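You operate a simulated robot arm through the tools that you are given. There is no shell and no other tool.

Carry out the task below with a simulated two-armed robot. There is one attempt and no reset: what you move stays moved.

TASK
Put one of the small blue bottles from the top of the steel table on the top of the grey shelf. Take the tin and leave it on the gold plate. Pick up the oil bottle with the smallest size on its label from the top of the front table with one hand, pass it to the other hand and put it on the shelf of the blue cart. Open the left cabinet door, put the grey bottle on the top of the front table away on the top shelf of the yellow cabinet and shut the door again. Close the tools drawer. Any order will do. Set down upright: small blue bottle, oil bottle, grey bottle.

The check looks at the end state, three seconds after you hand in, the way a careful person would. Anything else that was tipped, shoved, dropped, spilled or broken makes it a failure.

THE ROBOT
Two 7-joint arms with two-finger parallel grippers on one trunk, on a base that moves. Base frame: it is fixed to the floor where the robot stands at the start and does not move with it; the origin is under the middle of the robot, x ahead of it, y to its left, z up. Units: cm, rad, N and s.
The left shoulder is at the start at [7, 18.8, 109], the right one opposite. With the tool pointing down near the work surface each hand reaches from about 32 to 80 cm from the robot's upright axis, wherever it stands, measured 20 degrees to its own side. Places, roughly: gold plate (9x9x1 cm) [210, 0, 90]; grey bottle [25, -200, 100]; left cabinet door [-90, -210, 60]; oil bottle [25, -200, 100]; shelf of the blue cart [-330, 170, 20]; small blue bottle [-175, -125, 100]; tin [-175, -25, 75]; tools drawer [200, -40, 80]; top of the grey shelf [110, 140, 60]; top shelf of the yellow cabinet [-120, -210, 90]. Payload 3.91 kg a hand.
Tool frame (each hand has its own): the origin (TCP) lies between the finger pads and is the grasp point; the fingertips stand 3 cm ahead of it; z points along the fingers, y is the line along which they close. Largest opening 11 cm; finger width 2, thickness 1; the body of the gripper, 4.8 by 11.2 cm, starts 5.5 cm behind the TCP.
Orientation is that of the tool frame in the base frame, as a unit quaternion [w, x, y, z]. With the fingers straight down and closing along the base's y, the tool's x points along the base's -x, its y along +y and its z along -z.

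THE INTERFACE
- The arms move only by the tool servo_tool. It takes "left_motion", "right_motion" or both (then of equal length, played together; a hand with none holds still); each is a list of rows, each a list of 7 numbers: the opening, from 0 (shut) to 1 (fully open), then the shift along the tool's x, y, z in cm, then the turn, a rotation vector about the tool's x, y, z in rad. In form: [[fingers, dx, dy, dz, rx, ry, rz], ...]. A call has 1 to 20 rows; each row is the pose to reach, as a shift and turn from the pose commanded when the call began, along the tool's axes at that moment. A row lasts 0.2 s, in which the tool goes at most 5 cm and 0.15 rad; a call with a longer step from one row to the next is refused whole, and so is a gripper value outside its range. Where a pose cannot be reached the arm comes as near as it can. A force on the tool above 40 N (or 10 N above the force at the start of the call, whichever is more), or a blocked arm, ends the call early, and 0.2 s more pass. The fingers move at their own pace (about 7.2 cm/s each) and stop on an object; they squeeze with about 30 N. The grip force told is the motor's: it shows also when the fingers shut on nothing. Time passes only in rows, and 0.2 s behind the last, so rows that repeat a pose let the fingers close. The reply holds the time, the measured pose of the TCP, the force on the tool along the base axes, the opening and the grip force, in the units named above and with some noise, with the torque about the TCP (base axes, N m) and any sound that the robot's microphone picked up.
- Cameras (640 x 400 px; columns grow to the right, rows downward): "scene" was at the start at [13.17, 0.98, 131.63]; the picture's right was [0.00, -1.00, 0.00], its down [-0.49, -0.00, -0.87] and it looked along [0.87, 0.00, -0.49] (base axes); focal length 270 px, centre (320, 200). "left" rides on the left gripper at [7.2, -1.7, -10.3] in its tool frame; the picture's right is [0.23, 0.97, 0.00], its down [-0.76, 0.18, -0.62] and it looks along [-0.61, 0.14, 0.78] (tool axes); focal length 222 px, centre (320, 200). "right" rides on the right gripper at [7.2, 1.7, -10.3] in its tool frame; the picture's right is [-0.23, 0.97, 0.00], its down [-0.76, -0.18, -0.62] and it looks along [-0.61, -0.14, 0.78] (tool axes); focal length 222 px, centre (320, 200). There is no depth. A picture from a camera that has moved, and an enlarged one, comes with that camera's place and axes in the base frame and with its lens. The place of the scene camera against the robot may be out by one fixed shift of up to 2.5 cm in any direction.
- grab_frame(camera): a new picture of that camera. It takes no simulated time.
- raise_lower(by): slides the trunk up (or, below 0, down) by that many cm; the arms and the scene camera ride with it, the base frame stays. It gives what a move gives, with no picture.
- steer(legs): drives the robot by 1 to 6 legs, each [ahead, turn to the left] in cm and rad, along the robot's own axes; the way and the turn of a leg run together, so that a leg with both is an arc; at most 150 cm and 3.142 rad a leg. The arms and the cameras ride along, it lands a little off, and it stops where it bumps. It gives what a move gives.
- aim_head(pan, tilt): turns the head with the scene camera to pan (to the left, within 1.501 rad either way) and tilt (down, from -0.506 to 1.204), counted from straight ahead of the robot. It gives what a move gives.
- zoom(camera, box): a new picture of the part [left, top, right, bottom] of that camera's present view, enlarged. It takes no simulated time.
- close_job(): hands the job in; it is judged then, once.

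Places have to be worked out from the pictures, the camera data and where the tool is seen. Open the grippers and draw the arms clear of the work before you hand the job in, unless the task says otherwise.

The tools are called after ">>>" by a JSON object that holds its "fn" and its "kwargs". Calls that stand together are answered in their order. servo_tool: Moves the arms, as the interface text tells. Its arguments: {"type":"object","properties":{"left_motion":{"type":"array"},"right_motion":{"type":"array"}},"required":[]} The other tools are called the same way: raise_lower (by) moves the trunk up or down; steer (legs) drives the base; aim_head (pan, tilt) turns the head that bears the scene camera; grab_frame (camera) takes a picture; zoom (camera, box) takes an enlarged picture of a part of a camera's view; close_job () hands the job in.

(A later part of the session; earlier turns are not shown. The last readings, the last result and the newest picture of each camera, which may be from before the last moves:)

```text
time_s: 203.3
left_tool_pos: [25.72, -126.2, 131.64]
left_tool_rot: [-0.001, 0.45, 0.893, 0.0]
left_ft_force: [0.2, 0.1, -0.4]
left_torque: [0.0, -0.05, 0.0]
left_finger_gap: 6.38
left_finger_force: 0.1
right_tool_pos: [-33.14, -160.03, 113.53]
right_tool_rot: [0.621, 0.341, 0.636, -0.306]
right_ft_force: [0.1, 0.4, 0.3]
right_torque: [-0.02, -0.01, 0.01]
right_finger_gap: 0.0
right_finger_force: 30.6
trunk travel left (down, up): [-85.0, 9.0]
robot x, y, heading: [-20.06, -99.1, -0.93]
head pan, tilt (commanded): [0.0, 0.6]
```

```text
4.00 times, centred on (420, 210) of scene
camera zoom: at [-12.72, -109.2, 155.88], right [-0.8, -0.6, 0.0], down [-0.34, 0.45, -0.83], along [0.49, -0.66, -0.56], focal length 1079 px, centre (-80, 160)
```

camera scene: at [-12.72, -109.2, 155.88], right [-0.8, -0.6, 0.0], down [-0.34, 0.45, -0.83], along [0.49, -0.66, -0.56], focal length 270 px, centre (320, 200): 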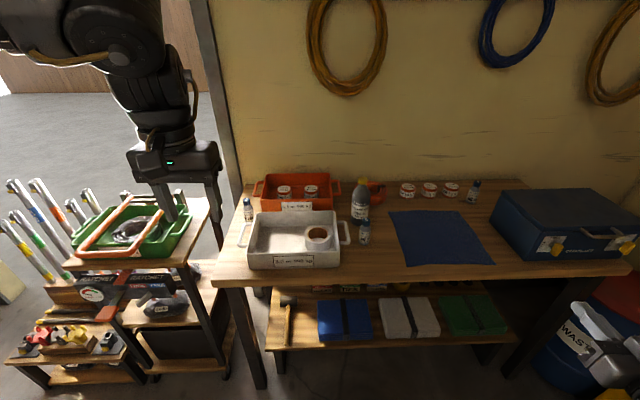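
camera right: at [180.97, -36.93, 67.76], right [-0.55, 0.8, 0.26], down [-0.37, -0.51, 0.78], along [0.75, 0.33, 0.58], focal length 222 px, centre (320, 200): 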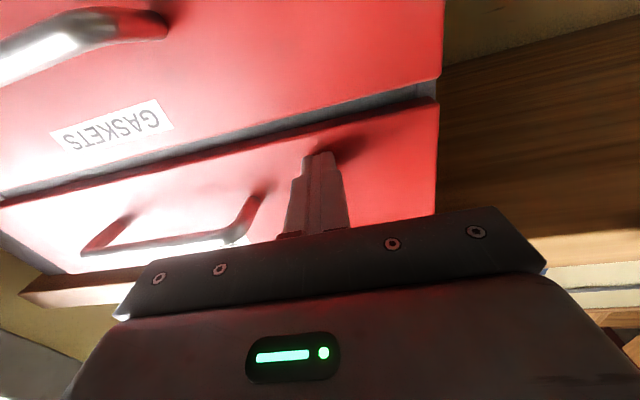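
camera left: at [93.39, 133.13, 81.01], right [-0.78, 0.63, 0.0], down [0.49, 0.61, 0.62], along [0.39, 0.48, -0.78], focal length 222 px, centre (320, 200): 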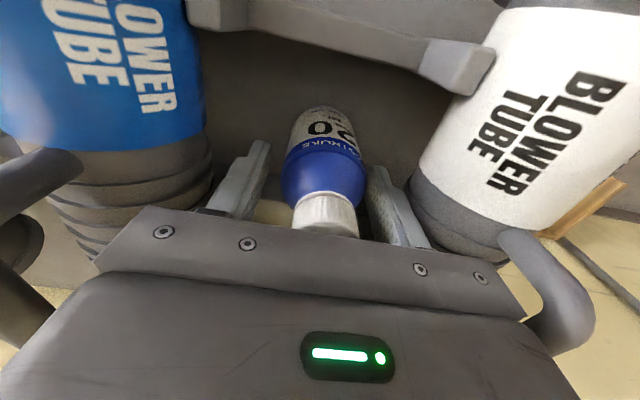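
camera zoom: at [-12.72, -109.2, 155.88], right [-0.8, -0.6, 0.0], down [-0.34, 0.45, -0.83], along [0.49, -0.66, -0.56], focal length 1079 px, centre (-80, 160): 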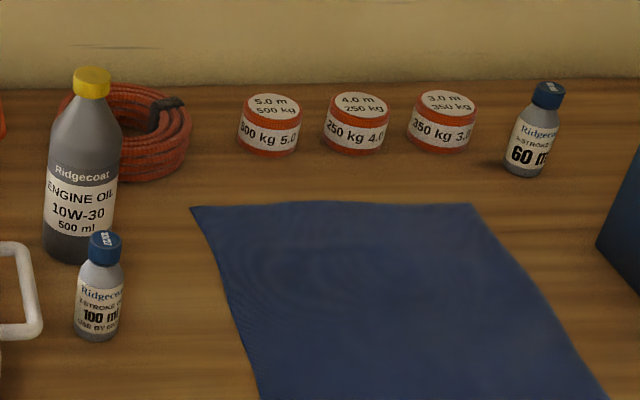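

Three oil bottles: middle "100 ml", right "60 ml", left one partly turned ("?0 ml"). I check the left one with the left hand's camera and a tight zoom.

>>> {"fn": "grab_frame", "kwargs": {"camera": "left"}}

>>> {"fn": "zoom", "kwargs": {"camera": "scene", "box": [235, 190, 265, 230]}}

>>> {"fn": "zoom", "kwargs": {"camera": "scene", "box": [350, 175, 380, 250]}}

```text
taken
camera left: at [20.19, -121.27, 142.08], right [0.65, 0.76, 0.0], down [0.6, -0.51, 0.62], along [0.47, -0.4, -0.78], focal length 222 px, centre (320, 200)
```

left: 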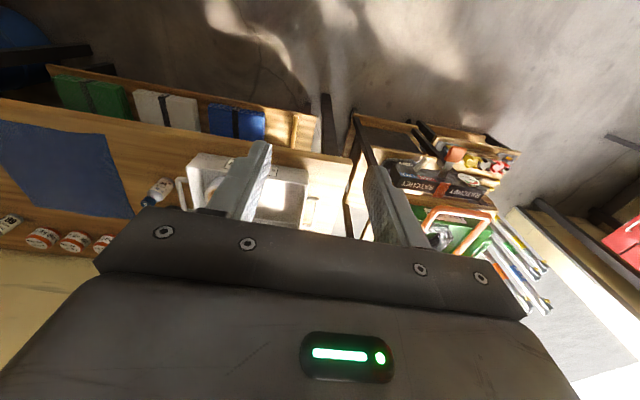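

```text
10.00 times, centred on (250, 210) of scene
camera zoom: at [-12.72, -109.2, 155.88], right [-0.8, -0.6, 0.0], down [-0.34, 0.45, -0.83], along [0.49, -0.66, -0.56], focal length 2696 px, centre (1020, 100)
```

zoom: 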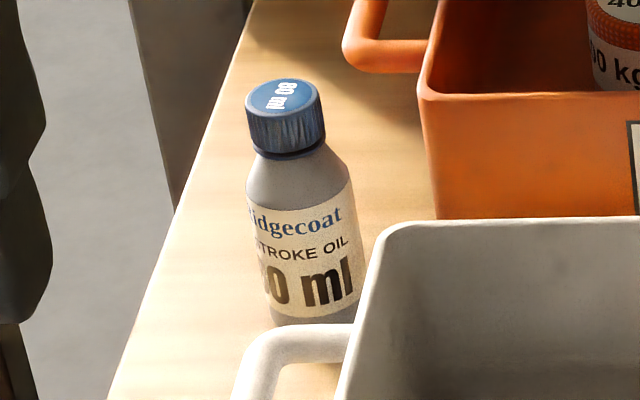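

```text
5.33 times, centred on (365, 212) of scene
camera zoom: at [-12.72, -109.2, 155.88], right [-0.8, -0.6, 0.0], down [-0.34, 0.45, -0.83], along [0.49, -0.66, -0.56], focal length 1438 px, centre (80, 133)
```

zoom: 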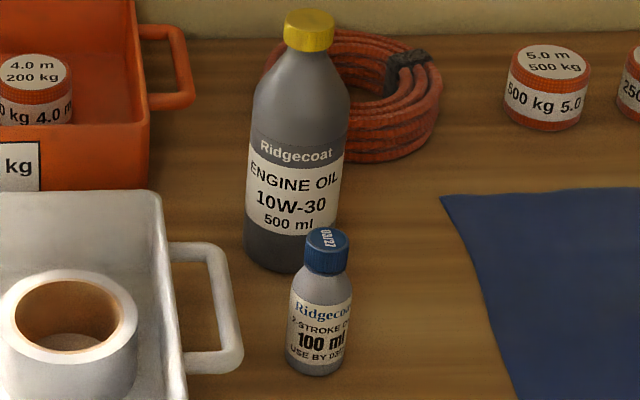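

Left is "80 ml" (cap shows 80 ml too). I zoom on the right one to confirm "60 ml".

>>> {"fn": "zoom", "kwargs": {"camera": "scene", "box": [455, 172, 490, 212]}}

>>> {"fn": "zoom", "kwargs": {"camera": "scene", "box": [380, 160, 640, 300]}}

```text
10.00 times, centred on (472, 192) of scene
camera zoom: at [-12.72, -109.2, 155.88], right [-0.8, -0.6, 0.0], down [-0.34, 0.45, -0.83], along [0.49, -0.66, -0.56], focal length 2696 px, centre (-1205, 280)
```

zoom: 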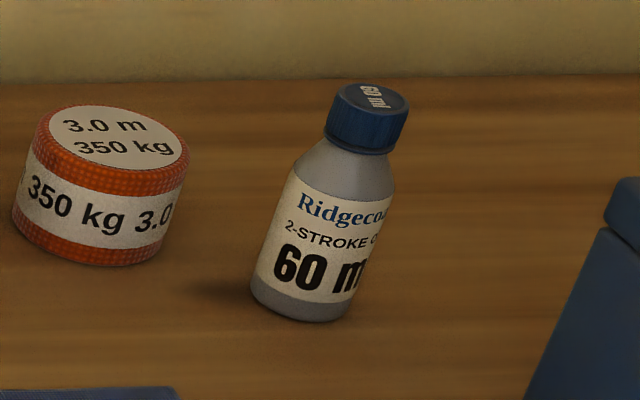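

```text
2.46 times, centred on (510, 230) of scene
camera zoom: at [-12.72, -109.2, 155.88], right [-0.8, -0.6, 0.0], down [-0.34, 0.45, -0.83], along [0.49, -0.66, -0.56], focal length 664 px, centre (-148, 126)
```

zoom: 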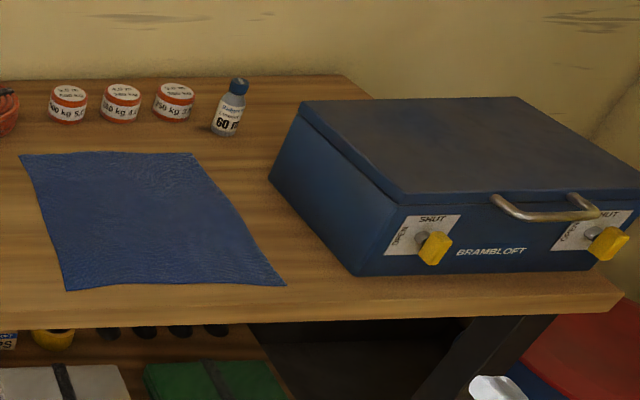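

The smallest is the 60 ml bottle (others 80 and 100). Before picking things I look at the cabinet, to the right of the table.

>>> {"fn": "aim_head", "kwargs": {"pan": -1.1, "tilt": 0.45}}

>>> {"fn": "grab_frame", "kwargs": {"camera": "scene"}}

>>> {"fn": "zoom", "kwargs": {"camera": "scene", "box": [200, 80, 520, 360]}}

```text
time_s: 204.7
left_tool_pos: [25.81, -126.19, 131.61]
left_tool_rot: [-0.002, 0.45, 0.893, 0.001]
left_ft_force: [0.2, 0.3, 0.2]
left_torque: [0.02, -0.02, -0.02]
left_finger_gap: 6.38
left_finger_force: 0.1
right_tool_pos: [-33.16, -159.94, 113.46]
right_tool_rot: [0.621, 0.34, 0.637, -0.305]
right_ft_force: [0.2, 0.2, -0.4]
right_torque: [0.0, 0.0, 0.01]
right_finger_gap: 0.02
right_finger_force: 30.0
trunk travel left (down, up): [-85.0, 9.0]
robot x, y, heading: [-20.23, -99.04, -0.93]
head pan, tilt (commanded): [-1.1, 0.45]
```

```text
taken
camera scene: at [-22.07, -110.36, 157.23], right [-0.9, 0.44, 0.0], down [0.19, 0.39, -0.9], along [-0.4, -0.81, -0.44], focal length 270 px, centre (320, 200)
```

scene: 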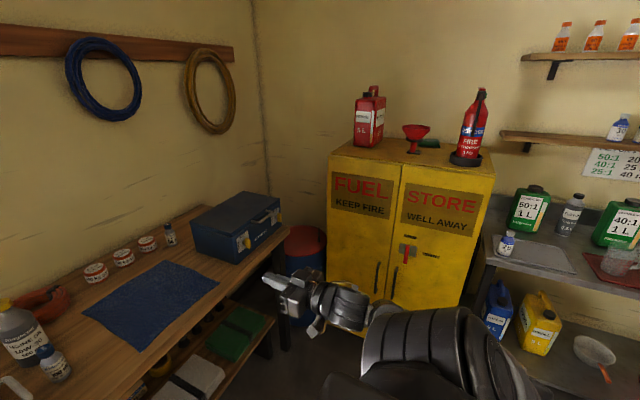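

```text
1.43 times, centred on (360, 220) of scene
camera zoom: at [-22.07, -110.36, 157.23], right [-0.9, 0.44, 0.0], down [0.19, 0.39, -0.9], along [-0.4, -0.81, -0.44], focal length 385 px, centre (263, 171)
```

zoom: 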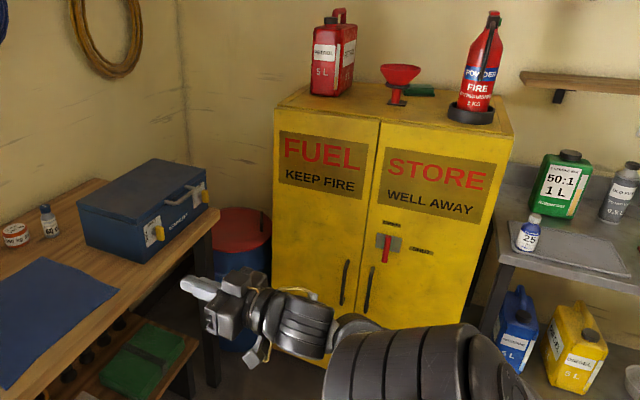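

There is a lever latch with two labels on the cabinet. I zoom to read it.

>>> {"fn": "zoom", "kwargs": {"camera": "scene", "box": [360, 220, 460, 310]}}

```text
4.44 times, centred on (410, 265) of scene
camera zoom: at [-22.07, -110.36, 157.23], right [-0.9, 0.44, 0.0], down [0.19, 0.39, -0.9], along [-0.4, -0.81, -0.44], focal length 1198 px, centre (-80, -89)
```

zoom: 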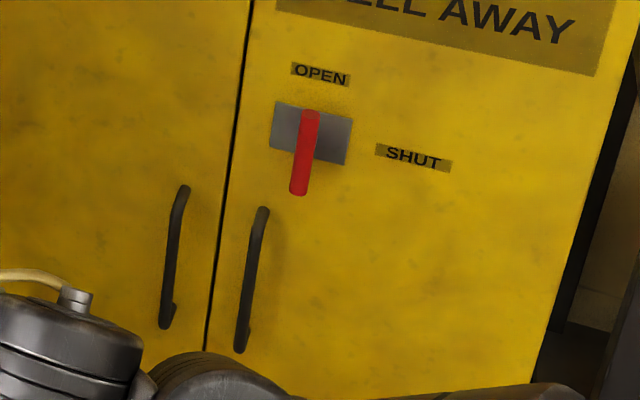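

The latch lever is vertical, in line with "OPEN", so the doors should be free. The left door's handle is about e=94.5 (x≈-97, y≈-195), z 49–69. I drive to a spot in front of the cabinet, about (-52, -141), facing it.

>>> {"fn": "steer", "kwargs": {"legs": [[0, -1.286], [51, 0], [0, -0.265]]}}

>>> {"fn": "aim_head", "kwargs": {"pan": 0.0, "tilt": 0.7}}

>>> {"fn": "grab_frame", "kwargs": {"camera": "scene"}}

```text
time_s: 211.8
left_tool_pos: [-79.09, -184.63, 131.5]
left_tool_rot: [0.0, 0.95, 0.311, 0.001]
left_ft_force: [-0.4, 0.3, 0.7]
left_torque: [-0.01, -0.01, 0.0]
left_finger_gap: 6.37
left_finger_force: 0.0
right_tool_pos: [-112.65, -125.4, 113.55]
right_tool_rot: [0.222, 0.692, 0.208, -0.655]
right_ft_force: [-0.5, -0.4, 1.1]
right_torque: [0.0, 0.02, 0.01]
right_finger_gap: 0.0
right_finger_force: 29.6
trunk travel left (down, up): [-85.0, 9.0]
robot x, y, heading: [-51.94, -139.0, -2.503]
head pan, tilt (commanded): [-1.1, 0.45]
```

```text
time_s: 213.1
left_tool_pos: [-78.93, -184.54, 131.67]
left_tool_rot: [-0.001, 0.95, 0.312, 0.001]
left_ft_force: [-0.3, 0.8, 0.1]
left_torque: [0.01, -0.03, 0.02]
left_finger_gap: 6.4
left_finger_force: 0.1
right_tool_pos: [-112.62, -125.48, 113.48]
right_tool_rot: [0.221, 0.692, 0.207, -0.656]
right_ft_force: [0.1, 0.5, -0.7]
right_torque: [-0.03, -0.02, 0.0]
right_finger_gap: 0.0
right_finger_force: 30.3
trunk travel left (down, up): [-85.0, 9.0]
robot x, y, heading: [-51.74, -138.71, -2.499]
head pan, tilt (commanded): [0.0, 0.7]
```

```text
taken
camera scene: at [-63.61, -145.82, 155.02], right [-0.59, 0.8, 0.0], down [0.52, 0.38, -0.77], along [-0.62, -0.45, -0.64], focal length 270 px, centre (320, 200)
```

scene: 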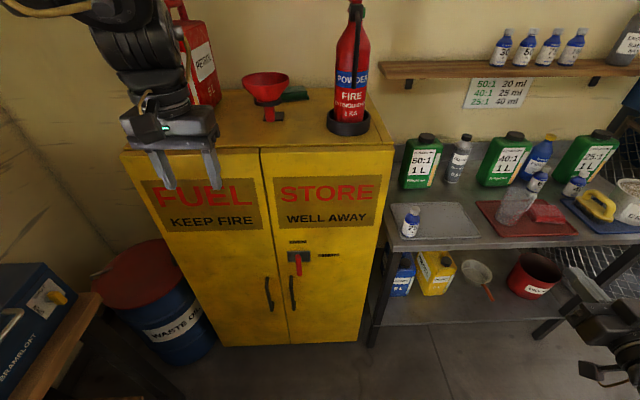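

Good. I lower the trunk 40 cm, then turn the left hand to point forward and bring it to handle height, still about 12 cm away from the door.

>>> {"fn": "raise_lower", "kwargs": {"by": -40}}

>>> {"fn": "servo_tool", "kwargs": {"left_motion": [[0.6, -0.7, 0, 2.8, 0, -0.14, 0], [0.6, -1.4, 0, 5.6, 0, -0.28, 0], [0.6, -2.1, 0, 8.4, 0, -0.42, 0], [0.6, -2.8, 0, 11.2, 0, -0.56, 0], [0.6, -3.5, 0, 14, 0, -0.7, 0], [0.6, -4.2, 0, 16.8, 0, -0.84, 0], [0.6, -4.9, 0, 19.6, 0, -0.98, 0], [0.6, -5.6, 0, 22.4, 0, -1.12, 0], [0.6, -6.3, 0, 25.2, 0, -1.26, 0], [0.6, -7, 0, 28, 0, -1.4, 0], [0.6, -8, 0, 31, 0, -1.54, 0]]}}

>>> {"fn": "grab_frame", "kwargs": {"camera": "scene"}}

>>> {"fn": "grab_frame", "kwargs": {"camera": "left"}}

```text
time_s: 216.9
left_tool_pos: [-78.99, -184.55, 91.58]
left_tool_rot: [0.0, 0.95, 0.312, 0.002]
left_ft_force: [-0.1, -0.6, -0.5]
left_torque: [0.02, 0.0, -0.02]
left_finger_gap: 6.38
left_finger_force: 0.2
right_tool_pos: [-112.74, -125.34, 73.45]
right_tool_rot: [0.222, 0.691, 0.208, -0.656]
right_ft_force: [0.2, -0.1, 0.0]
right_torque: [0.0, 0.02, 0.01]
right_finger_gap: 0.0
right_finger_force: 30.0
trunk travel left (down, up): [-45.0, 49.0]
robot x, y, heading: [-51.64, -138.55, -2.508]
head pan, tilt (commanded): [0.0, 0.7]
```

```text
time_s: 219.3
left_tool_pos: [-84.83, -185.13, 68.5]
left_tool_rot: [0.218, 0.695, 0.226, -0.647]
left_ft_force: [-0.4, 0.6, -0.1]
left_torque: [0.01, -0.03, 0.02]
left_finger_gap: 6.61
left_finger_force: 0.2
left hand out of reach, approached as far as the arm can: row 2, 3, 4, 5, 6, 7, 8, 9, 10, 11
right_tool_pos: [-112.72, -125.36, 73.48]
right_tool_rot: [0.221, 0.692, 0.207, -0.656]
right_ft_force: [-0.5, 0.2, -0.1]
right_torque: [0.01, 0.01, 0.0]
right_finger_gap: 0.02
right_finger_force: 29.6
trunk travel left (down, up): [-45.0, 49.0]
robot x, y, heading: [-51.61, -138.88, -2.503]
head pan, tilt (commanded): [0.0, 0.7]
```

```text
taken
camera scene: at [-63.69, -145.77, 115.01], right [-0.59, 0.8, 0.0], down [0.52, 0.38, -0.76], along [-0.61, -0.46, -0.64], focal length 270 px, centre (320, 200)
```

scene: 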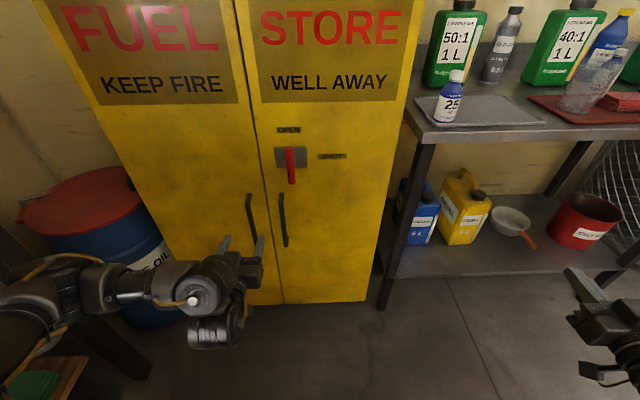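

```text
taken
camera left: at [-76.99, -177.36, 61.91], right [0.59, -0.78, -0.22], down [0.56, 0.2, 0.8], along [-0.58, -0.6, 0.55], focal length 222 px, centre (320, 200)
```

left: 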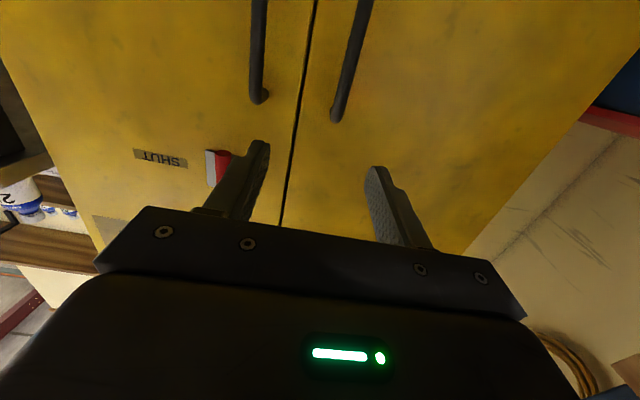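

The hand is nearly level at z 68; the handle spans about z 46–68 at e≈96. I move it forward a bit and down to z≈60.

>>> {"fn": "servo_tool", "kwargs": {"left_motion": [[0.6, 1.5, 0.3, 2, 0, 0, 0], [0.6, 3, 0.6, 4, 0, 0, 0], [0.6, 4.5, 0.9, 5, 0, 0, 0], [0.6, 6, 1.2, 6, 0, 0, 0], [0.6, 8, 1.2, 6, 0, 0, 0], [0.6, 9, 1.2, 6, 0, 0, 0]]}}

>>> {"fn": "grab_frame", "kwargs": {"camera": "left"}}

>>> {"fn": "zoom", "kwargs": {"camera": "scene", "box": [180, 150, 360, 330]}}

```text
time_s: 220.8
left_tool_pos: [-88.98, -186.12, 61.3]
left_tool_rot: [0.225, 0.684, 0.229, -0.655]
left_ft_force: [0.3, 0.2, 0.0]
left_torque: [-0.01, 0.04, -0.01]
left_finger_gap: 6.57
left_finger_force: 0.0
left hand out of reach, approached as far as the arm can: row 1, 2, 3, 4, 5, 6
right_tool_pos: [-112.71, -125.47, 73.58]
right_tool_rot: [0.22, 0.691, 0.207, -0.656]
right_ft_force: [0.3, -0.4, 0.2]
right_torque: [0.0, 0.03, 0.0]
right_finger_gap: 0.01
right_finger_force: 30.3
trunk travel left (down, up): [-45.0, 49.0]
robot x, y, heading: [-51.84, -138.54, -2.507]
head pan, tilt (commanded): [0.0, 0.7]
```

```text
taken
camera left: at [-81.49, -178.35, 54.62], right [0.6, -0.77, -0.22], down [0.57, 0.22, 0.79], along [-0.56, -0.6, 0.58], focal length 222 px, centre (320, 200)
```

left: 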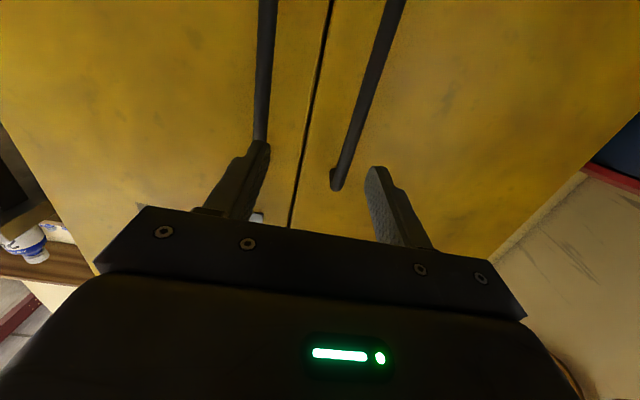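

```text
2.22 times, centred on (270, 240) of scene
camera zoom: at [-63.58, -145.92, 115.01], right [-0.59, 0.8, 0.0], down [0.52, 0.38, -0.76], along [-0.62, -0.45, -0.64], focal length 599 px, centre (431, 111)
```

zoom: 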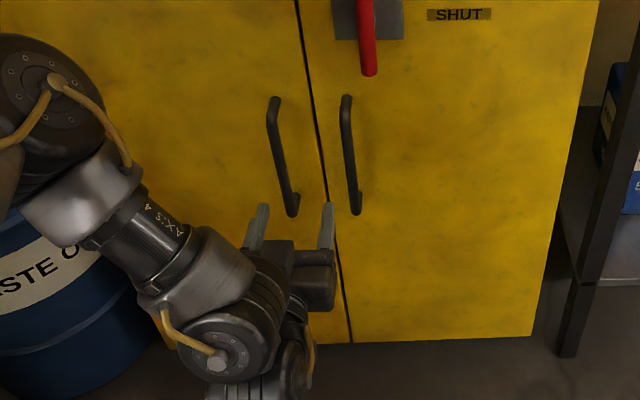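

The handle bar is at e≈96.5, about 4 cm to the left of the hand's axis and 12 cm ahead. I open fully and move left and forward half-way.

>>> {"fn": "servo_tool", "kwargs": {"left_motion": [[0.8, 0, 1.3, 1.5, 0, 0, 0], [0.9, 0, 2.6, 3, 0, 0, 0], [0.9, 0, 3.9, 4.5, 0, 0, 0], [0.9, 0, 3.9, 6, 0, 0, 0]]}}

>>> {"fn": "grab_frame", "kwargs": {"camera": "left"}}

```text
time_s: 221.8
left_tool_pos: [-92.44, -188.25, 63.78]
left_tool_rot: [0.227, 0.683, 0.232, -0.654]
left_ft_force: [-0.2, 0.1, 0.3]
left_torque: [0.01, 0.01, 0.0]
left_finger_gap: 9.93
left_finger_force: 0.0
left hand out of reach, approached as far as the arm can: row 1, 2, 3, 4
right_tool_pos: [-112.82, -125.45, 73.5]
right_tool_rot: [0.221, 0.691, 0.208, -0.656]
right_ft_force: [-0.6, 0.6, -0.1]
right_torque: [-0.01, 0.0, 0.02]
right_finger_gap: 0.0
right_finger_force: 29.7
trunk travel left (down, up): [-45.0, 49.0]
robot x, y, heading: [-51.72, -138.46, -2.504]
head pan, tilt (commanded): [0.0, 0.7]
```

```text
taken
camera left: at [-84.95, -180.43, 56.93], right [0.61, -0.77, -0.22], down [0.57, 0.23, 0.79], along [-0.55, -0.6, 0.58], focal length 222 px, centre (320, 200)
```

left: 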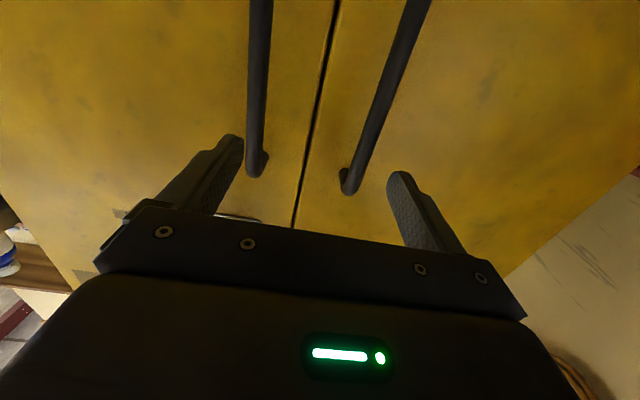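

The arm is folded too tightly to shift left from here. I back the base 9 cm to give the arm room.

>>> {"fn": "steer", "kwargs": {"legs": [[-9, 0]]}}

>>> {"fn": "servo_tool", "kwargs": {"left_motion": [[0.9, 0, 1.3, 2, 0, 0, 0], [0.9, 0.5, 2.6, 4, 0, 0, 0], [0.9, 1, 3.9, 6, 0, 0, 0], [0.9, 1.5, 4.5, 8, 0, 0, 0], [0.9, 2, 4.5, 9, 0, 0, 0]]}}

>>> {"fn": "grab_frame", "kwargs": {"camera": "left"}}

```text
time_s: 222.9
left_tool_pos: [-84.95, -182.78, 63.79]
left_tool_rot: [0.227, 0.683, 0.23, -0.655]
left_ft_force: [-0.9, 0.0, 0.8]
left_torque: [0.0, 0.0, 0.0]
left_finger_gap: 9.91
left_finger_force: 0.0
right_tool_pos: [-105.25, -120.02, 73.64]
right_tool_rot: [0.222, 0.691, 0.207, -0.656]
right_ft_force: [0.7, -0.7, 0.2]
right_torque: [-0.01, 0.01, 0.01]
right_finger_gap: 0.0
right_finger_force: 30.2
trunk travel left (down, up): [-45.0, 49.0]
robot x, y, heading: [-44.37, -133.15, -2.509]
head pan, tilt (commanded): [0.0, 0.7]
```

```text
time_s: 224.1
left_tool_pos: [-89.57, -186.04, 64.51]
left_tool_rot: [0.241, 0.683, 0.244, -0.645]
left_ft_force: [0.9, 0.2, 0.2]
left_torque: [-0.01, -0.02, 0.02]
left_finger_gap: 9.91
left_finger_force: 0.1
left hand out of reach, approached as far as the arm can: row 1, 2, 3, 4, 5
right_tool_pos: [-105.32, -119.93, 73.62]
right_tool_rot: [0.221, 0.691, 0.207, -0.656]
right_ft_force: [0.1, 0.1, -0.1]
right_torque: [-0.01, 0.0, 0.0]
right_finger_gap: 0.01
right_finger_force: 30.0
trunk travel left (down, up): [-45.0, 49.0]
robot x, y, heading: [-44.78, -133.46, -2.501]
head pan, tilt (commanded): [0.0, 0.7]
```

```text
taken
camera left: at [-82.39, -177.87, 57.8], right [0.64, -0.74, -0.21], down [0.55, 0.25, 0.79], along [-0.54, -0.62, 0.57], focal length 222 px, centre (320, 200)
```

left: 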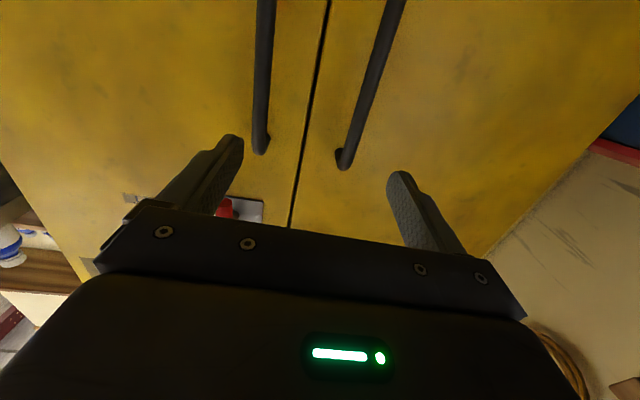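

The left arm's elbow-out posture cannot point the hand further forward here, while the right arm is already in the suitable low-elbow posture. I fold the left hand back to vertical and will use the right hand for the door.

>>> {"fn": "servo_tool", "kwargs": {"left_motion": [[0.6, -2.5, 0, -1.5, 0, 0.14, 0], [0.4, -5, 0, -3, 0, 0.28, 0], [0.2, -7.5, 0, -4.5, 0, 0.42, 0], [0.2, -10, 0, -6, 0, 0.56, 0], [0.2, -12.5, 0, -7.5, 0, 0.7, 0], [0.2, -15, 0, -9, 0, 0.84, 0], [0.2, -17.5, 0, -10.5, 0, 0.98, 0], [0.2, -20, 0, -12, 0, 1.12, 0], [0.2, -22.5, 0, -13.5, 0, 1.26, 0], [0.2, -25, 0, -15, 0, 1.4, 0], [0.2, -27, 0, -16, 0, 1.52, 0]]}}

>>> {"fn": "grab_frame", "kwargs": {"camera": "scene"}}

```text
time_s: 226.1
left_tool_pos: [-79.38, -182.94, 62.28]
left_tool_rot: [0.048, 0.921, 0.354, -0.157]
left_ft_force: [-69.1, 33.2, -43.9]
left_torque: [-6.78, -2.57, 8.62]
left_finger_gap: 2.2
left_finger_force: 0.0
left hand out of reach, approached as far as the arm can: row 3, 4, 6, 7, 8, 9, 10
right_tool_pos: [-105.21, -119.92, 73.58]
right_tool_rot: [0.221, 0.692, 0.207, -0.656]
right_ft_force: [0.3, -0.3, 0.5]
right_torque: [0.0, 0.02, 0.02]
right_finger_gap: 0.01
right_finger_force: 30.1
trunk travel left (down, up): [-45.0, 49.0]
robot x, y, heading: [-44.32, -133.62, -2.505]
head pan, tilt (commanded): [0.0, 0.7]
stopped in row 10 (left hand): the force on the tool passed its limit at 284 N (the readings are from after the stop); the commanded pose is now the measured one
```

```text
taken
camera scene: at [-56.29, -140.41, 115.01], right [-0.59, 0.8, 0.0], down [0.52, 0.38, -0.76], along [-0.61, -0.45, -0.64], focal length 270 px, centre (320, 200)
```

scene: 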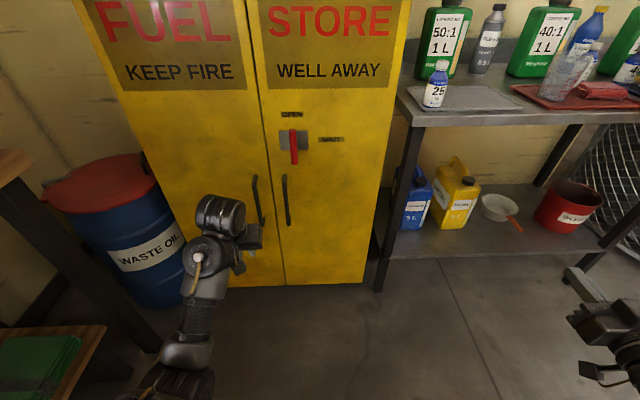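

The left arm has now flipped to a low-elbow posture (self-contact of its camera block), which is just what a forward-pointing hand needs. I rotate it back toward horizontal in place.

>>> {"fn": "servo_tool", "kwargs": {"left_motion": [[0.2, 0, 0, 0, 0, -0.13, 0], [0.3, 0, 0, 0, 0, -0.27, 0], [0.4, 0, 0, 0, 0, -0.41, 0], [0.5, 0, 0, 0, 0, -0.55, 0], [0.6, 0, 0, 0, 0, -0.69, 0], [0.7, 0, 0, 0, 0, -0.83, 0], [0.8, 0, 0, 0, 0, -0.97, 0], [0.9, 0, 0, 0, 0, -1.1, 0], [0.9, 0, 0, 0, 0, -1.2, 0]]}}

>>> {"fn": "grab_frame", "kwargs": {"camera": "left"}}

>>> {"fn": "grab_frame", "kwargs": {"camera": "scene"}}

```text
time_s: 228.1
left_tool_pos: [-79.2, -182.85, 62.4]
left_tool_rot: [0.239, 0.674, 0.259, -0.649]
left_ft_force: [-0.1, -1.0, 0.4]
left_torque: [0.03, 0.01, -0.06]
left_finger_gap: 9.88
left_finger_force: 0.0
left hand out of reach, approached as far as the arm can: row 5, 6
right_tool_pos: [-105.2, -119.85, 73.56]
right_tool_rot: [0.221, 0.692, 0.207, -0.656]
right_ft_force: [0.3, 0.0, 0.4]
right_torque: [-0.02, -0.01, 0.01]
right_finger_gap: 0.0
right_finger_force: 29.9
trunk travel left (down, up): [-45.0, 49.0]
robot x, y, heading: [-44.03, -133.45, -2.509]
head pan, tilt (commanded): [0.0, 0.7]
```

```text
taken
camera left: at [-72.34, -174.44, 55.64], right [0.65, -0.72, -0.24], down [0.57, 0.25, 0.79], along [-0.51, -0.65, 0.57], focal length 222 px, centre (320, 200)
```

left: 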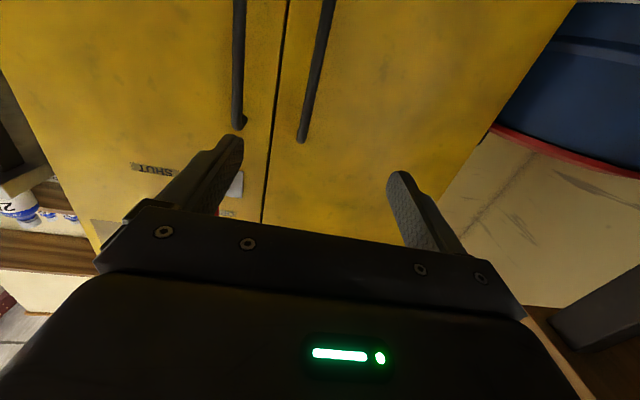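

```text
taken
camera scene: at [-56.24, -140.36, 115.02], right [-0.59, 0.8, 0.0], down [0.52, 0.38, -0.76], along [-0.62, -0.45, -0.64], focal length 270 px, centre (320, 200)
```

scene: 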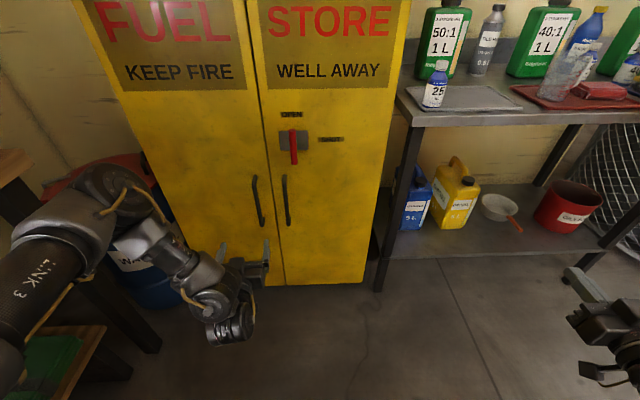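

Hand level again, now in line with the handle (e≈96). I advance 12 cm and lower slightly.

>>> {"fn": "servo_tool", "kwargs": {"left_motion": [[0.9, 0.5, -0.1, 3, 0, 0, 0], [0.9, 1, -0.2, 6, 0, 0, 0], [0.9, 1.5, -0.4, 9, 0, 0, 0], [0.9, 2, -0.5, 12, 0, 0, 0]]}}

>>> {"fn": "grab_frame", "kwargs": {"camera": "left"}}

```text
time_s: 229.1
left_tool_pos: [-88.92, -187.05, 61.74]
left_tool_rot: [0.247, 0.675, 0.269, -0.641]
left_ft_force: [-0.2, -0.9, -0.1]
left_torque: [0.01, 0.0, -0.01]
left_finger_gap: 9.9
left_finger_force: 0.0
left hand out of reach, approached as far as the arm can: row 2, 3, 4
right_tool_pos: [-105.27, -119.99, 73.51]
right_tool_rot: [0.221, 0.692, 0.207, -0.656]
right_ft_force: [-0.1, -0.2, -0.1]
right_torque: [0.0, 0.02, -0.01]
right_finger_gap: 0.0
right_finger_force: 29.8
trunk travel left (down, up): [-45.0, 49.0]
robot x, y, heading: [-44.39, -133.04, -2.504]
head pan, tilt (commanded): [0.0, 0.7]
```

```text
taken
camera left: at [-82.22, -178.57, 55.13], right [0.67, -0.7, -0.24], down [0.55, 0.26, 0.79], along [-0.5, -0.66, 0.56], focal length 222 px, centre (320, 200)
```

left: 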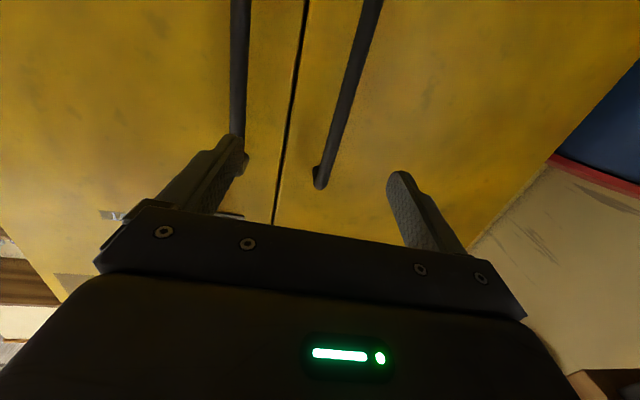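

The arm is at its reach limit there, so I'll keep the hand at a comfortable extension and use the base to approach: first draw back 10 cm.

>>> {"fn": "servo_tool", "kwargs": {"left_motion": [[0.9, -0.5, 0.8, -3, 0, 0, 0], [0.9, -0.5, 1.6, -6, 0, 0, 0], [0.9, -0.5, 2.4, -9, 0, 0, 0], [0.9, 0, 2.8, -10, 0, 0, 0]]}}

>>> {"fn": "steer", "kwargs": {"legs": [[10, 0]]}}

>>> {"fn": "grab_frame", "kwargs": {"camera": "left"}}

```text
time_s: 230.1
left_tool_pos: [-79.67, -182.7, 62.01]
left_tool_rot: [0.239, 0.675, 0.26, -0.648]
left_ft_force: [-0.2, 0.0, 0.4]
left_torque: [0.01, -0.02, 0.03]
left_finger_gap: 9.91
left_finger_force: 0.1
right_tool_pos: [-105.24, -119.99, 73.61]
right_tool_rot: [0.222, 0.691, 0.208, -0.656]
right_ft_force: [1.0, -0.5, 0.8]
right_torque: [0.01, -0.02, -0.01]
right_finger_gap: 0.0
right_finger_force: 29.6
trunk travel left (down, up): [-45.0, 49.0]
robot x, y, heading: [-44.1, -133.49, -2.502]
head pan, tilt (commanded): [0.0, 0.7]
```

```text
time_s: 231.2
left_tool_pos: [-87.87, -188.45, 61.99]
left_tool_rot: [0.238, 0.676, 0.26, -0.647]
left_ft_force: [0.9, -0.7, -0.4]
left_torque: [-0.01, 0.03, 0.02]
left_finger_gap: 9.91
left_finger_force: 0.0
right_tool_pos: [-113.42, -125.81, 73.53]
right_tool_rot: [0.221, 0.693, 0.207, -0.655]
right_ft_force: [0.2, 0.7, 0.4]
right_torque: [-0.03, 0.03, 0.02]
right_finger_gap: 0.01
right_finger_force: 29.9
trunk travel left (down, up): [-45.0, 49.0]
robot x, y, heading: [-52.37, -139.04, -2.506]
head pan, tilt (commanded): [0.0, 0.7]
```

```text
taken
camera left: at [-80.96, -180.09, 55.33], right [0.65, -0.72, -0.24], down [0.56, 0.24, 0.79], along [-0.51, -0.65, 0.57], focal length 222 px, centre (320, 200)
```

left: 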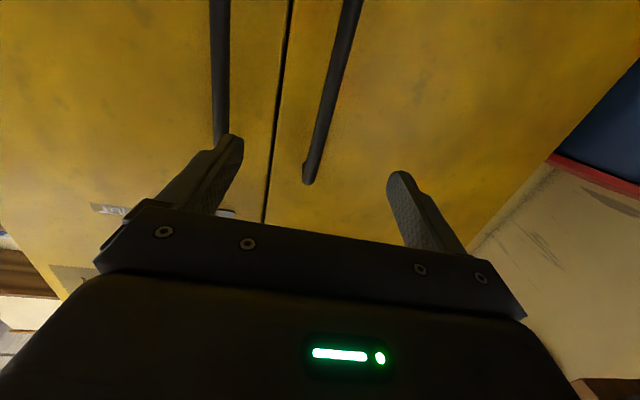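

The bar is centred between the fingers, about 11 cm ahead. I drive forward 10 cm so the fingers straddle it.

>>> {"fn": "steer", "kwargs": {"legs": [[10, 0]]}}

>>> {"fn": "grab_frame", "kwargs": {"camera": "left"}}

>>> {"fn": "zoom", "kwargs": {"camera": "scene", "box": [150, 120, 390, 330]}}

```text
time_s: 232.4
left_tool_pos: [-95.91, -194.35, 61.91]
left_tool_rot: [0.238, 0.676, 0.26, -0.647]
left_ft_force: [0.4, 0.3, -0.1]
left_torque: [0.04, -0.01, 0.03]
left_finger_gap: 9.89
left_finger_force: 0.2
right_tool_pos: [-121.38, -131.6, 73.46]
right_tool_rot: [0.22, 0.693, 0.206, -0.655]
right_ft_force: [-0.9, -0.6, 0.4]
right_torque: [0.0, 0.01, 0.03]
right_finger_gap: 0.0
right_finger_force: 30.2
trunk travel left (down, up): [-45.0, 49.0]
robot x, y, heading: [-60.16, -144.94, -2.509]
head pan, tilt (commanded): [0.0, 0.7]
```

```text
taken
camera left: at [-88.96, -185.9, 55.33], right [0.65, -0.72, -0.24], down [0.56, 0.24, 0.79], along [-0.51, -0.65, 0.57], focal length 222 px, centre (320, 200)
```

left: 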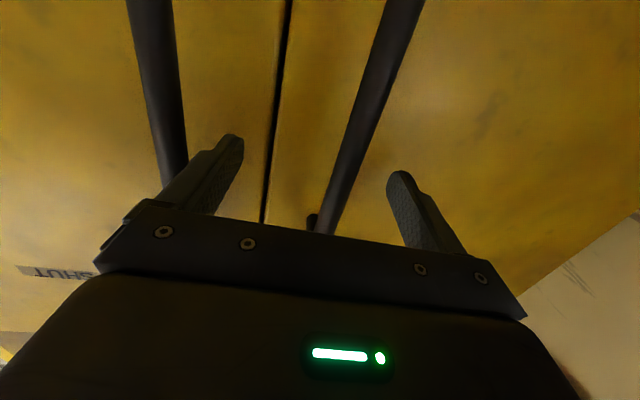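

```text
1.90 times, centred on (270, 225) of scene
camera zoom: at [-72.37, -152.21, 114.99], right [-0.59, 0.81, 0.0], down [0.52, 0.38, -0.76], along [-0.62, -0.45, -0.65], focal length 514 px, centre (415, 152)
```

zoom: 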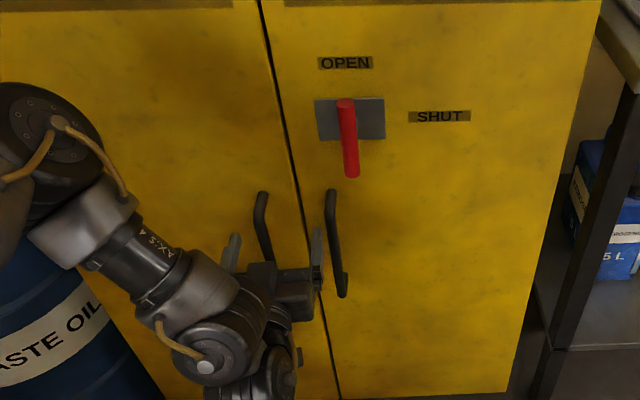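

The bar is between the fingers. I close the gripper on it.

>>> {"fn": "servo_tool", "kwargs": {"left_motion": [[0.6, 0, 0, 0, 0, 0, 0], [0.4, 0, 0, 0, 0, 0, 0], [0.2, 0, 0, 0, 0, 0, 0], [0.05, 0, 0, 0, 0, 0, 0], [0.05, 0, 0, 0, 0, 0, 0], [0.05, 0, 0, 0, 0, 0, 0]]}}

>>> {"fn": "grab_frame", "kwargs": {"camera": "left"}}

```text
time_s: 233.6
left_tool_pos: [-95.32, -194.99, 61.98]
left_tool_rot: [0.245, 0.674, 0.259, -0.647]
left_ft_force: [24.5, -17.4, 3.8]
left_torque: [-0.47, 0.09, 0.17]
left_finger_gap: 1.96
left_finger_force: 14.6
right_tool_pos: [-121.15, -131.59, 73.73]
right_tool_rot: [0.22, 0.69, 0.208, -0.657]
right_ft_force: [-0.9, 0.5, 0.0]
right_torque: [0.0, 0.02, -0.06]
right_finger_gap: 0.0
right_finger_force: 29.9
trunk travel left (down, up): [-45.0, 49.0]
robot x, y, heading: [-60.36, -145.19, -2.501]
head pan, tilt (commanded): [0.0, 0.7]
stopped in row 5 (left hand): the force on the tool passed its limit at 42 N (the readings are from after the stop); the commanded pose is now the measured one
```

```text
taken
camera left: at [-88.47, -186.52, 55.27], right [0.66, -0.72, -0.23], down [0.56, 0.26, 0.79], along [-0.5, -0.65, 0.57], focal length 222 px, centre (320, 200)
```

left: 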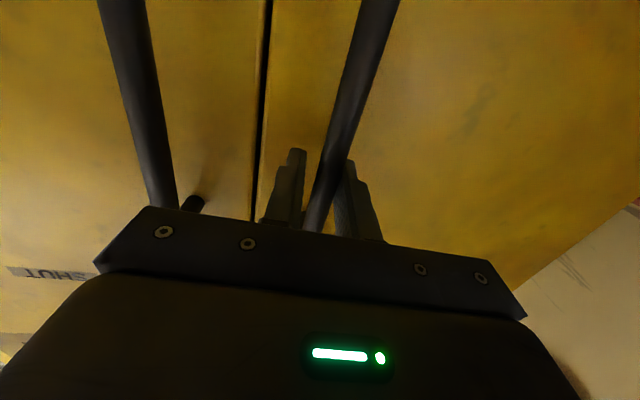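

The bar pushes the hand slightly to the left as the fingers close. I follow with a small left shift and finish closing.

>>> {"fn": "servo_tool", "kwargs": {"left_motion": [[0.1, 0, 0.3, 0, 0, 0, 0], [0.05, 0, 0.5, 0, 0, 0, 0], [0.0, 0, 0.5, 0, 0, 0, 0], [0.0, 0, 0.5, 0, 0, 0, 0]]}}

```text
time_s: 234.6
left_tool_pos: [-95.14, -195.25, 61.93]
left_tool_rot: [0.242, 0.674, 0.259, -0.648]
left_ft_force: [18.1, -23.0, 3.4]
left_torque: [-0.49, -0.91, 0.18]
left_finger_gap: 1.36
left_finger_force: 45.0
right_tool_pos: [-121.19, -131.65, 73.71]
right_tool_rot: [0.22, 0.691, 0.207, -0.656]
right_ft_force: [0.3, -0.5, 0.5]
right_torque: [0.0, -0.01, 0.0]
right_finger_gap: 0.0
right_finger_force: 29.8
trunk travel left (down, up): [-45.0, 49.0]
robot x, y, heading: [-60.51, -145.33, -2.501]
head pan, tilt (commanded): [0.0, 0.7]
```

Gripped (45 N, gap 1.36). I relieve the side force, then pull by driving the base back a few cm.

>>> {"fn": "servo_tool", "kwargs": {"left_motion": [[0.0, 0, 0.3, 0, 0, 0, 0], [0.0, 0, 0.5, 0, 0, 0, 0]]}}

>>> {"fn": "steer", "kwargs": {"legs": [[-4, 0]]}}

>>> {"fn": "grab_frame", "kwargs": {"camera": "scene"}}

```text
time_s: 235.2
left_tool_pos: [-95.17, -195.17, 62.04]
left_tool_rot: [0.24, 0.675, 0.259, -0.648]
left_ft_force: [1.5, -3.2, -2.3]
left_torque: [-1.54, 0.41, -0.18]
left_finger_gap: 1.37
left_finger_force: 45.1
right_tool_pos: [-121.28, -131.49, 73.38]
right_tool_rot: [0.219, 0.692, 0.205, -0.656]
right_ft_force: [0.8, -0.2, -0.2]
right_torque: [0.01, 0.03, -0.03]
right_finger_gap: 0.0
right_finger_force: 30.0
trunk travel left (down, up): [-45.0, 49.0]
robot x, y, heading: [-60.48, -144.71, -2.505]
head pan, tilt (commanded): [0.0, 0.7]
```

```text
time_s: 236.3
left_tool_pos: [-91.25, -193.38, 61.92]
left_tool_rot: [0.249, 0.672, 0.26, -0.647]
left_ft_force: [1.0, -3.4, 2.9]
left_torque: [0.39, -0.35, 0.05]
left_finger_gap: 1.39
left_finger_force: 44.6
right_tool_pos: [-117.88, -129.02, 73.64]
right_tool_rot: [0.22, 0.691, 0.206, -0.657]
right_ft_force: [0.0, -0.6, -1.2]
right_torque: [0.0, 0.01, 0.04]
right_finger_gap: 0.0
right_finger_force: 29.8
trunk travel left (down, up): [-45.0, 49.0]
robot x, y, heading: [-57.23, -142.73, -2.503]
head pan, tilt (commanded): [0.0, 0.7]
stopped in leg 1: the force on the tool passed its limit at 42 N (the readings are from after the stop); the commanded pose is now the measured one
```

```text
taken
camera scene: at [-68.79, -149.7, 115.01], right [-0.6, 0.8, 0.0], down [0.52, 0.39, -0.76], along [-0.61, -0.46, -0.64], focal length 270 px, centre (320, 200)
```

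scene: 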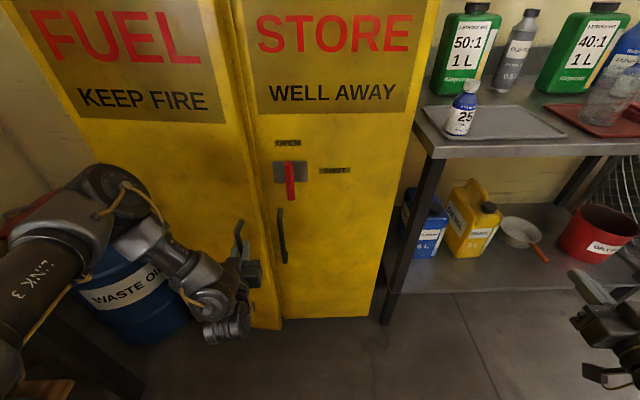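

The left door is opening (no lock). The path follows an arc about a hinge near e≈125; I continue with small arm moves along that arc.

>>> {"fn": "servo_tool", "kwargs": {"left_motion": [[0, 0, 0.4, -0.7, 0, 0, 0], [0, 0, 0.8, -1.3, 0, 0, 0], [0, 0, 1.15, -2.0, 0, 0, 0], [0, 0, 1.5, -2.7, 0, 0, 0], [0, 0, 1.9, -3.3, 0, 0, 0], [0, 0, 2.2, -3.9, 0, 0, 0], [0, 0, 2.7, -4.6, 0, 0, 0], [0, 0, 3.1, -5.2, 0, 0, 0]]}}

>>> {"fn": "grab_frame", "kwargs": {"camera": "scene"}}

```text
time_s: 237.8
left_tool_pos: [-86.4, -191.97, 61.97]
left_tool_rot: [0.246, 0.679, 0.26, -0.642]
left_ft_force: [-1.0, 5.9, -4.3]
left_torque: [-0.84, 0.43, -0.03]
left_finger_gap: 1.38
left_finger_force: 44.9
right_tool_pos: [-117.87, -129.06, 73.75]
right_tool_rot: [0.22, 0.691, 0.206, -0.657]
right_ft_force: [0.1, 0.4, 0.1]
right_torque: [0.03, -0.04, -0.03]
right_finger_gap: 0.0
right_finger_force: 30.0
trunk travel left (down, up): [-45.0, 49.0]
robot x, y, heading: [-57.01, -142.73, -2.498]
head pan, tilt (commanded): [0.0, 0.7]
stopped in row 7 (left hand): the force on the tool passed its limit at 42 N (the readings are from after the stop); the commanded pose is now the measured one
```

```text
taken
camera scene: at [-68.7, -149.7, 115.04], right [-0.6, 0.8, 0.0], down [0.52, 0.38, -0.77], along [-0.61, -0.46, -0.64], focal length 270 px, centre (320, 200)
```

scene: 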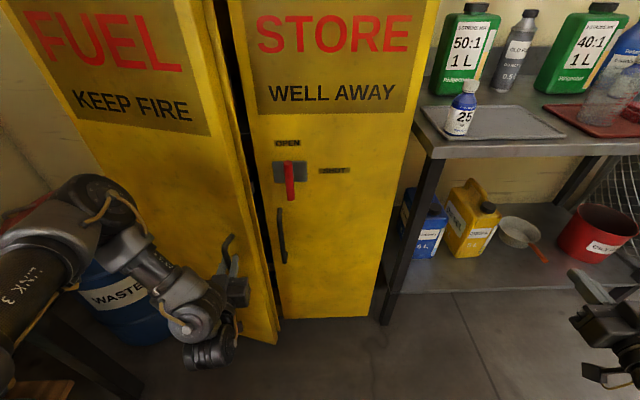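

The door is about 18° open. I continue along the arc.

>>> {"fn": "servo_tool", "kwargs": {"left_motion": [[0, 0, 0.6, -0.6, 0, 0, 0], [0, 0, 1.2, -1.2, 0, 0, 0], [0, 0, 1.65, -1.8, 0, 0, 0], [0, 0, 2.1, -2.45, 0, 0, 0], [0, 0, 2.6, -3.0, 0, 0, 0], [0, 0, 3.05, -3.6, 0, 0, 0], [0, 0, 3.5, -4.1, 0, 0, 0], [0, 0, 4.0, -4.7, 0, 0, 0], [0, 0, 4.5, -5.2, 0, 0, 0], [0, 0, 5.1, -5.7, 0, 0, 0]]}}

```text
time_s: 238.6
left_tool_pos: [-85.82, -191.9, 61.94]
left_tool_rot: [0.243, 0.684, 0.259, -0.638]
left_ft_force: [-1.3, 6.3, -4.7]
left_torque: [-0.69, 0.33, -0.12]
left_finger_gap: 1.37
left_finger_force: 45.3
left hand out of reach, approached as far as the arm can: row 1, 2, 3
right_tool_pos: [-117.7, -128.96, 73.66]
right_tool_rot: [0.22, 0.691, 0.207, -0.657]
right_ft_force: [0.9, 1.5, 0.9]
right_torque: [0.0, -0.02, -0.02]
right_finger_gap: 0.02
right_finger_force: 30.2
trunk travel left (down, up): [-45.0, 49.0]
robot x, y, heading: [-56.96, -142.46, -2.508]
head pan, tilt (commanded): [0.0, 0.7]
stopped in row 3 (left hand): the force on the tool passed its limit at 45 N (the readings are from after the stop); the commanded pose is now the measured one
```

The arm can't retract further, so I let the base do it: small reverse arcs with a slight left turn follow the door's arc.

>>> {"fn": "steer", "kwargs": {"legs": [[-2.6, 0.04]]}}

>>> {"fn": "steer", "kwargs": {"legs": [[-2.3, 0.045]]}}

>>> {"fn": "grab_frame", "kwargs": {"camera": "scene"}}

```text
time_s: 239.4
left_tool_pos: [-81.77, -191.29, 61.97]
left_tool_rot: [0.257, 0.677, 0.275, -0.632]
left_ft_force: [-1.4, 16.5, -5.8]
left_torque: [-0.17, -0.13, -0.35]
left_finger_gap: 1.35
left_finger_force: 45.3
right_tool_pos: [-116.1, -129.74, 73.72]
right_tool_rot: [0.234, 0.687, 0.22, -0.652]
right_ft_force: [1.3, -0.1, 0.9]
right_torque: [0.05, 0.0, -0.02]
right_finger_gap: 0.0
right_finger_force: 30.3
trunk travel left (down, up): [-45.0, 49.0]
robot x, y, heading: [-54.96, -141.32, -2.458]
head pan, tilt (commanded): [0.0, 0.7]
```

```text
time_s: 240.2
left_tool_pos: [-77.63, -191.36, 61.98]
left_tool_rot: [0.27, 0.67, 0.289, -0.628]
left_ft_force: [-1.8, -20.0, 7.1]
left_torque: [-0.57, 0.09, -0.15]
left_finger_gap: 1.34
left_finger_force: 45.0
right_tool_pos: [-114.86, -131.28, 73.56]
right_tool_rot: [0.249, 0.682, 0.238, -0.646]
right_ft_force: [-0.1, -0.7, 1.1]
right_torque: [-0.04, -0.01, -0.02]
right_finger_gap: 0.0
right_finger_force: 30.2
trunk travel left (down, up): [-45.0, 49.0]
robot x, y, heading: [-52.94, -139.53, -2.417]
head pan, tilt (commanded): [0.0, 0.7]
```

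```text
taken
camera scene: at [-64.11, -147.69, 115.02], right [-0.66, 0.75, 0.0], down [0.48, 0.43, -0.76], along [-0.57, -0.51, -0.64], focal length 270 px, centre (320, 200)
```

scene: 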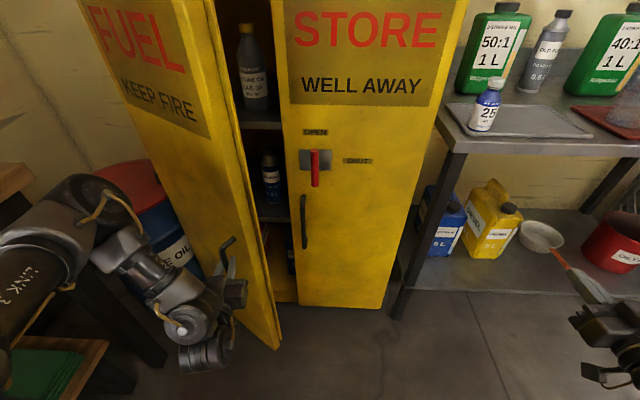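

The door is about 36° open; inside I can see a top shelf with a bottle and a second shelf. The left elbow is getting near the front table, so I release the handle here (opening a little) and back away.

>>> {"fn": "servo_tool", "kwargs": {"left_motion": [[0.2, 0, 0, 0, 0, 0, 0], [0.3, 0, 0, 0, 0, 0, 0], [0.32, 0, 0, 0, 0, 0, 0]]}}

>>> {"fn": "steer", "kwargs": {"legs": [[-14, 0]]}}

>>> {"fn": "grab_frame", "kwargs": {"camera": "scene"}}

```text
time_s: 241.0
left_tool_pos: [-77.76, -191.17, 62.09]
left_tool_rot: [0.271, 0.671, 0.289, -0.627]
left_ft_force: [0.3, -0.7, 0.1]
left_torque: [-0.02, 0.01, -0.04]
left_finger_gap: 3.52
left_finger_force: 0.1
right_tool_pos: [-114.91, -131.29, 73.58]
right_tool_rot: [0.248, 0.681, 0.236, -0.647]
right_ft_force: [0.8, -0.4, -0.2]
right_torque: [-0.02, 0.01, 0.01]
right_finger_gap: 0.0
right_finger_force: 29.9
trunk travel left (down, up): [-45.0, 49.0]
robot x, y, heading: [-53.09, -139.41, -2.419]
head pan, tilt (commanded): [0.0, 0.7]
```

```text
time_s: 242.3
left_tool_pos: [-67.51, -182.03, 62.04]
left_tool_rot: [0.271, 0.671, 0.288, -0.627]
left_ft_force: [0.7, 1.1, 1.1]
left_torque: [0.01, -0.05, 0.01]
left_finger_gap: 3.52
left_finger_force: 0.1
right_tool_pos: [-104.54, -121.89, 73.62]
right_tool_rot: [0.248, 0.681, 0.235, -0.647]
right_ft_force: [-0.2, 0.7, 0.7]
right_torque: [0.01, 0.03, 0.0]
right_finger_gap: 0.0
right_finger_force: 30.4
trunk travel left (down, up): [-45.0, 49.0]
robot x, y, heading: [-43.03, -130.02, -2.42]
head pan, tilt (commanded): [0.0, 0.7]
```

```text
taken
camera scene: at [-53.85, -138.29, 115.03], right [-0.66, 0.75, 0.0], down [0.48, 0.43, -0.77], along [-0.57, -0.51, -0.64], focal length 270 px, centre (320, 200)
```

scene: 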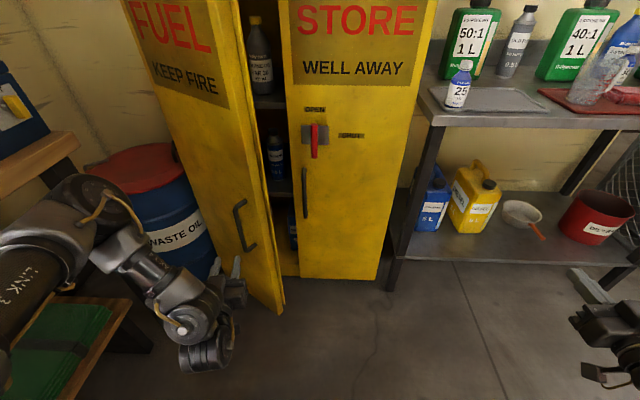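

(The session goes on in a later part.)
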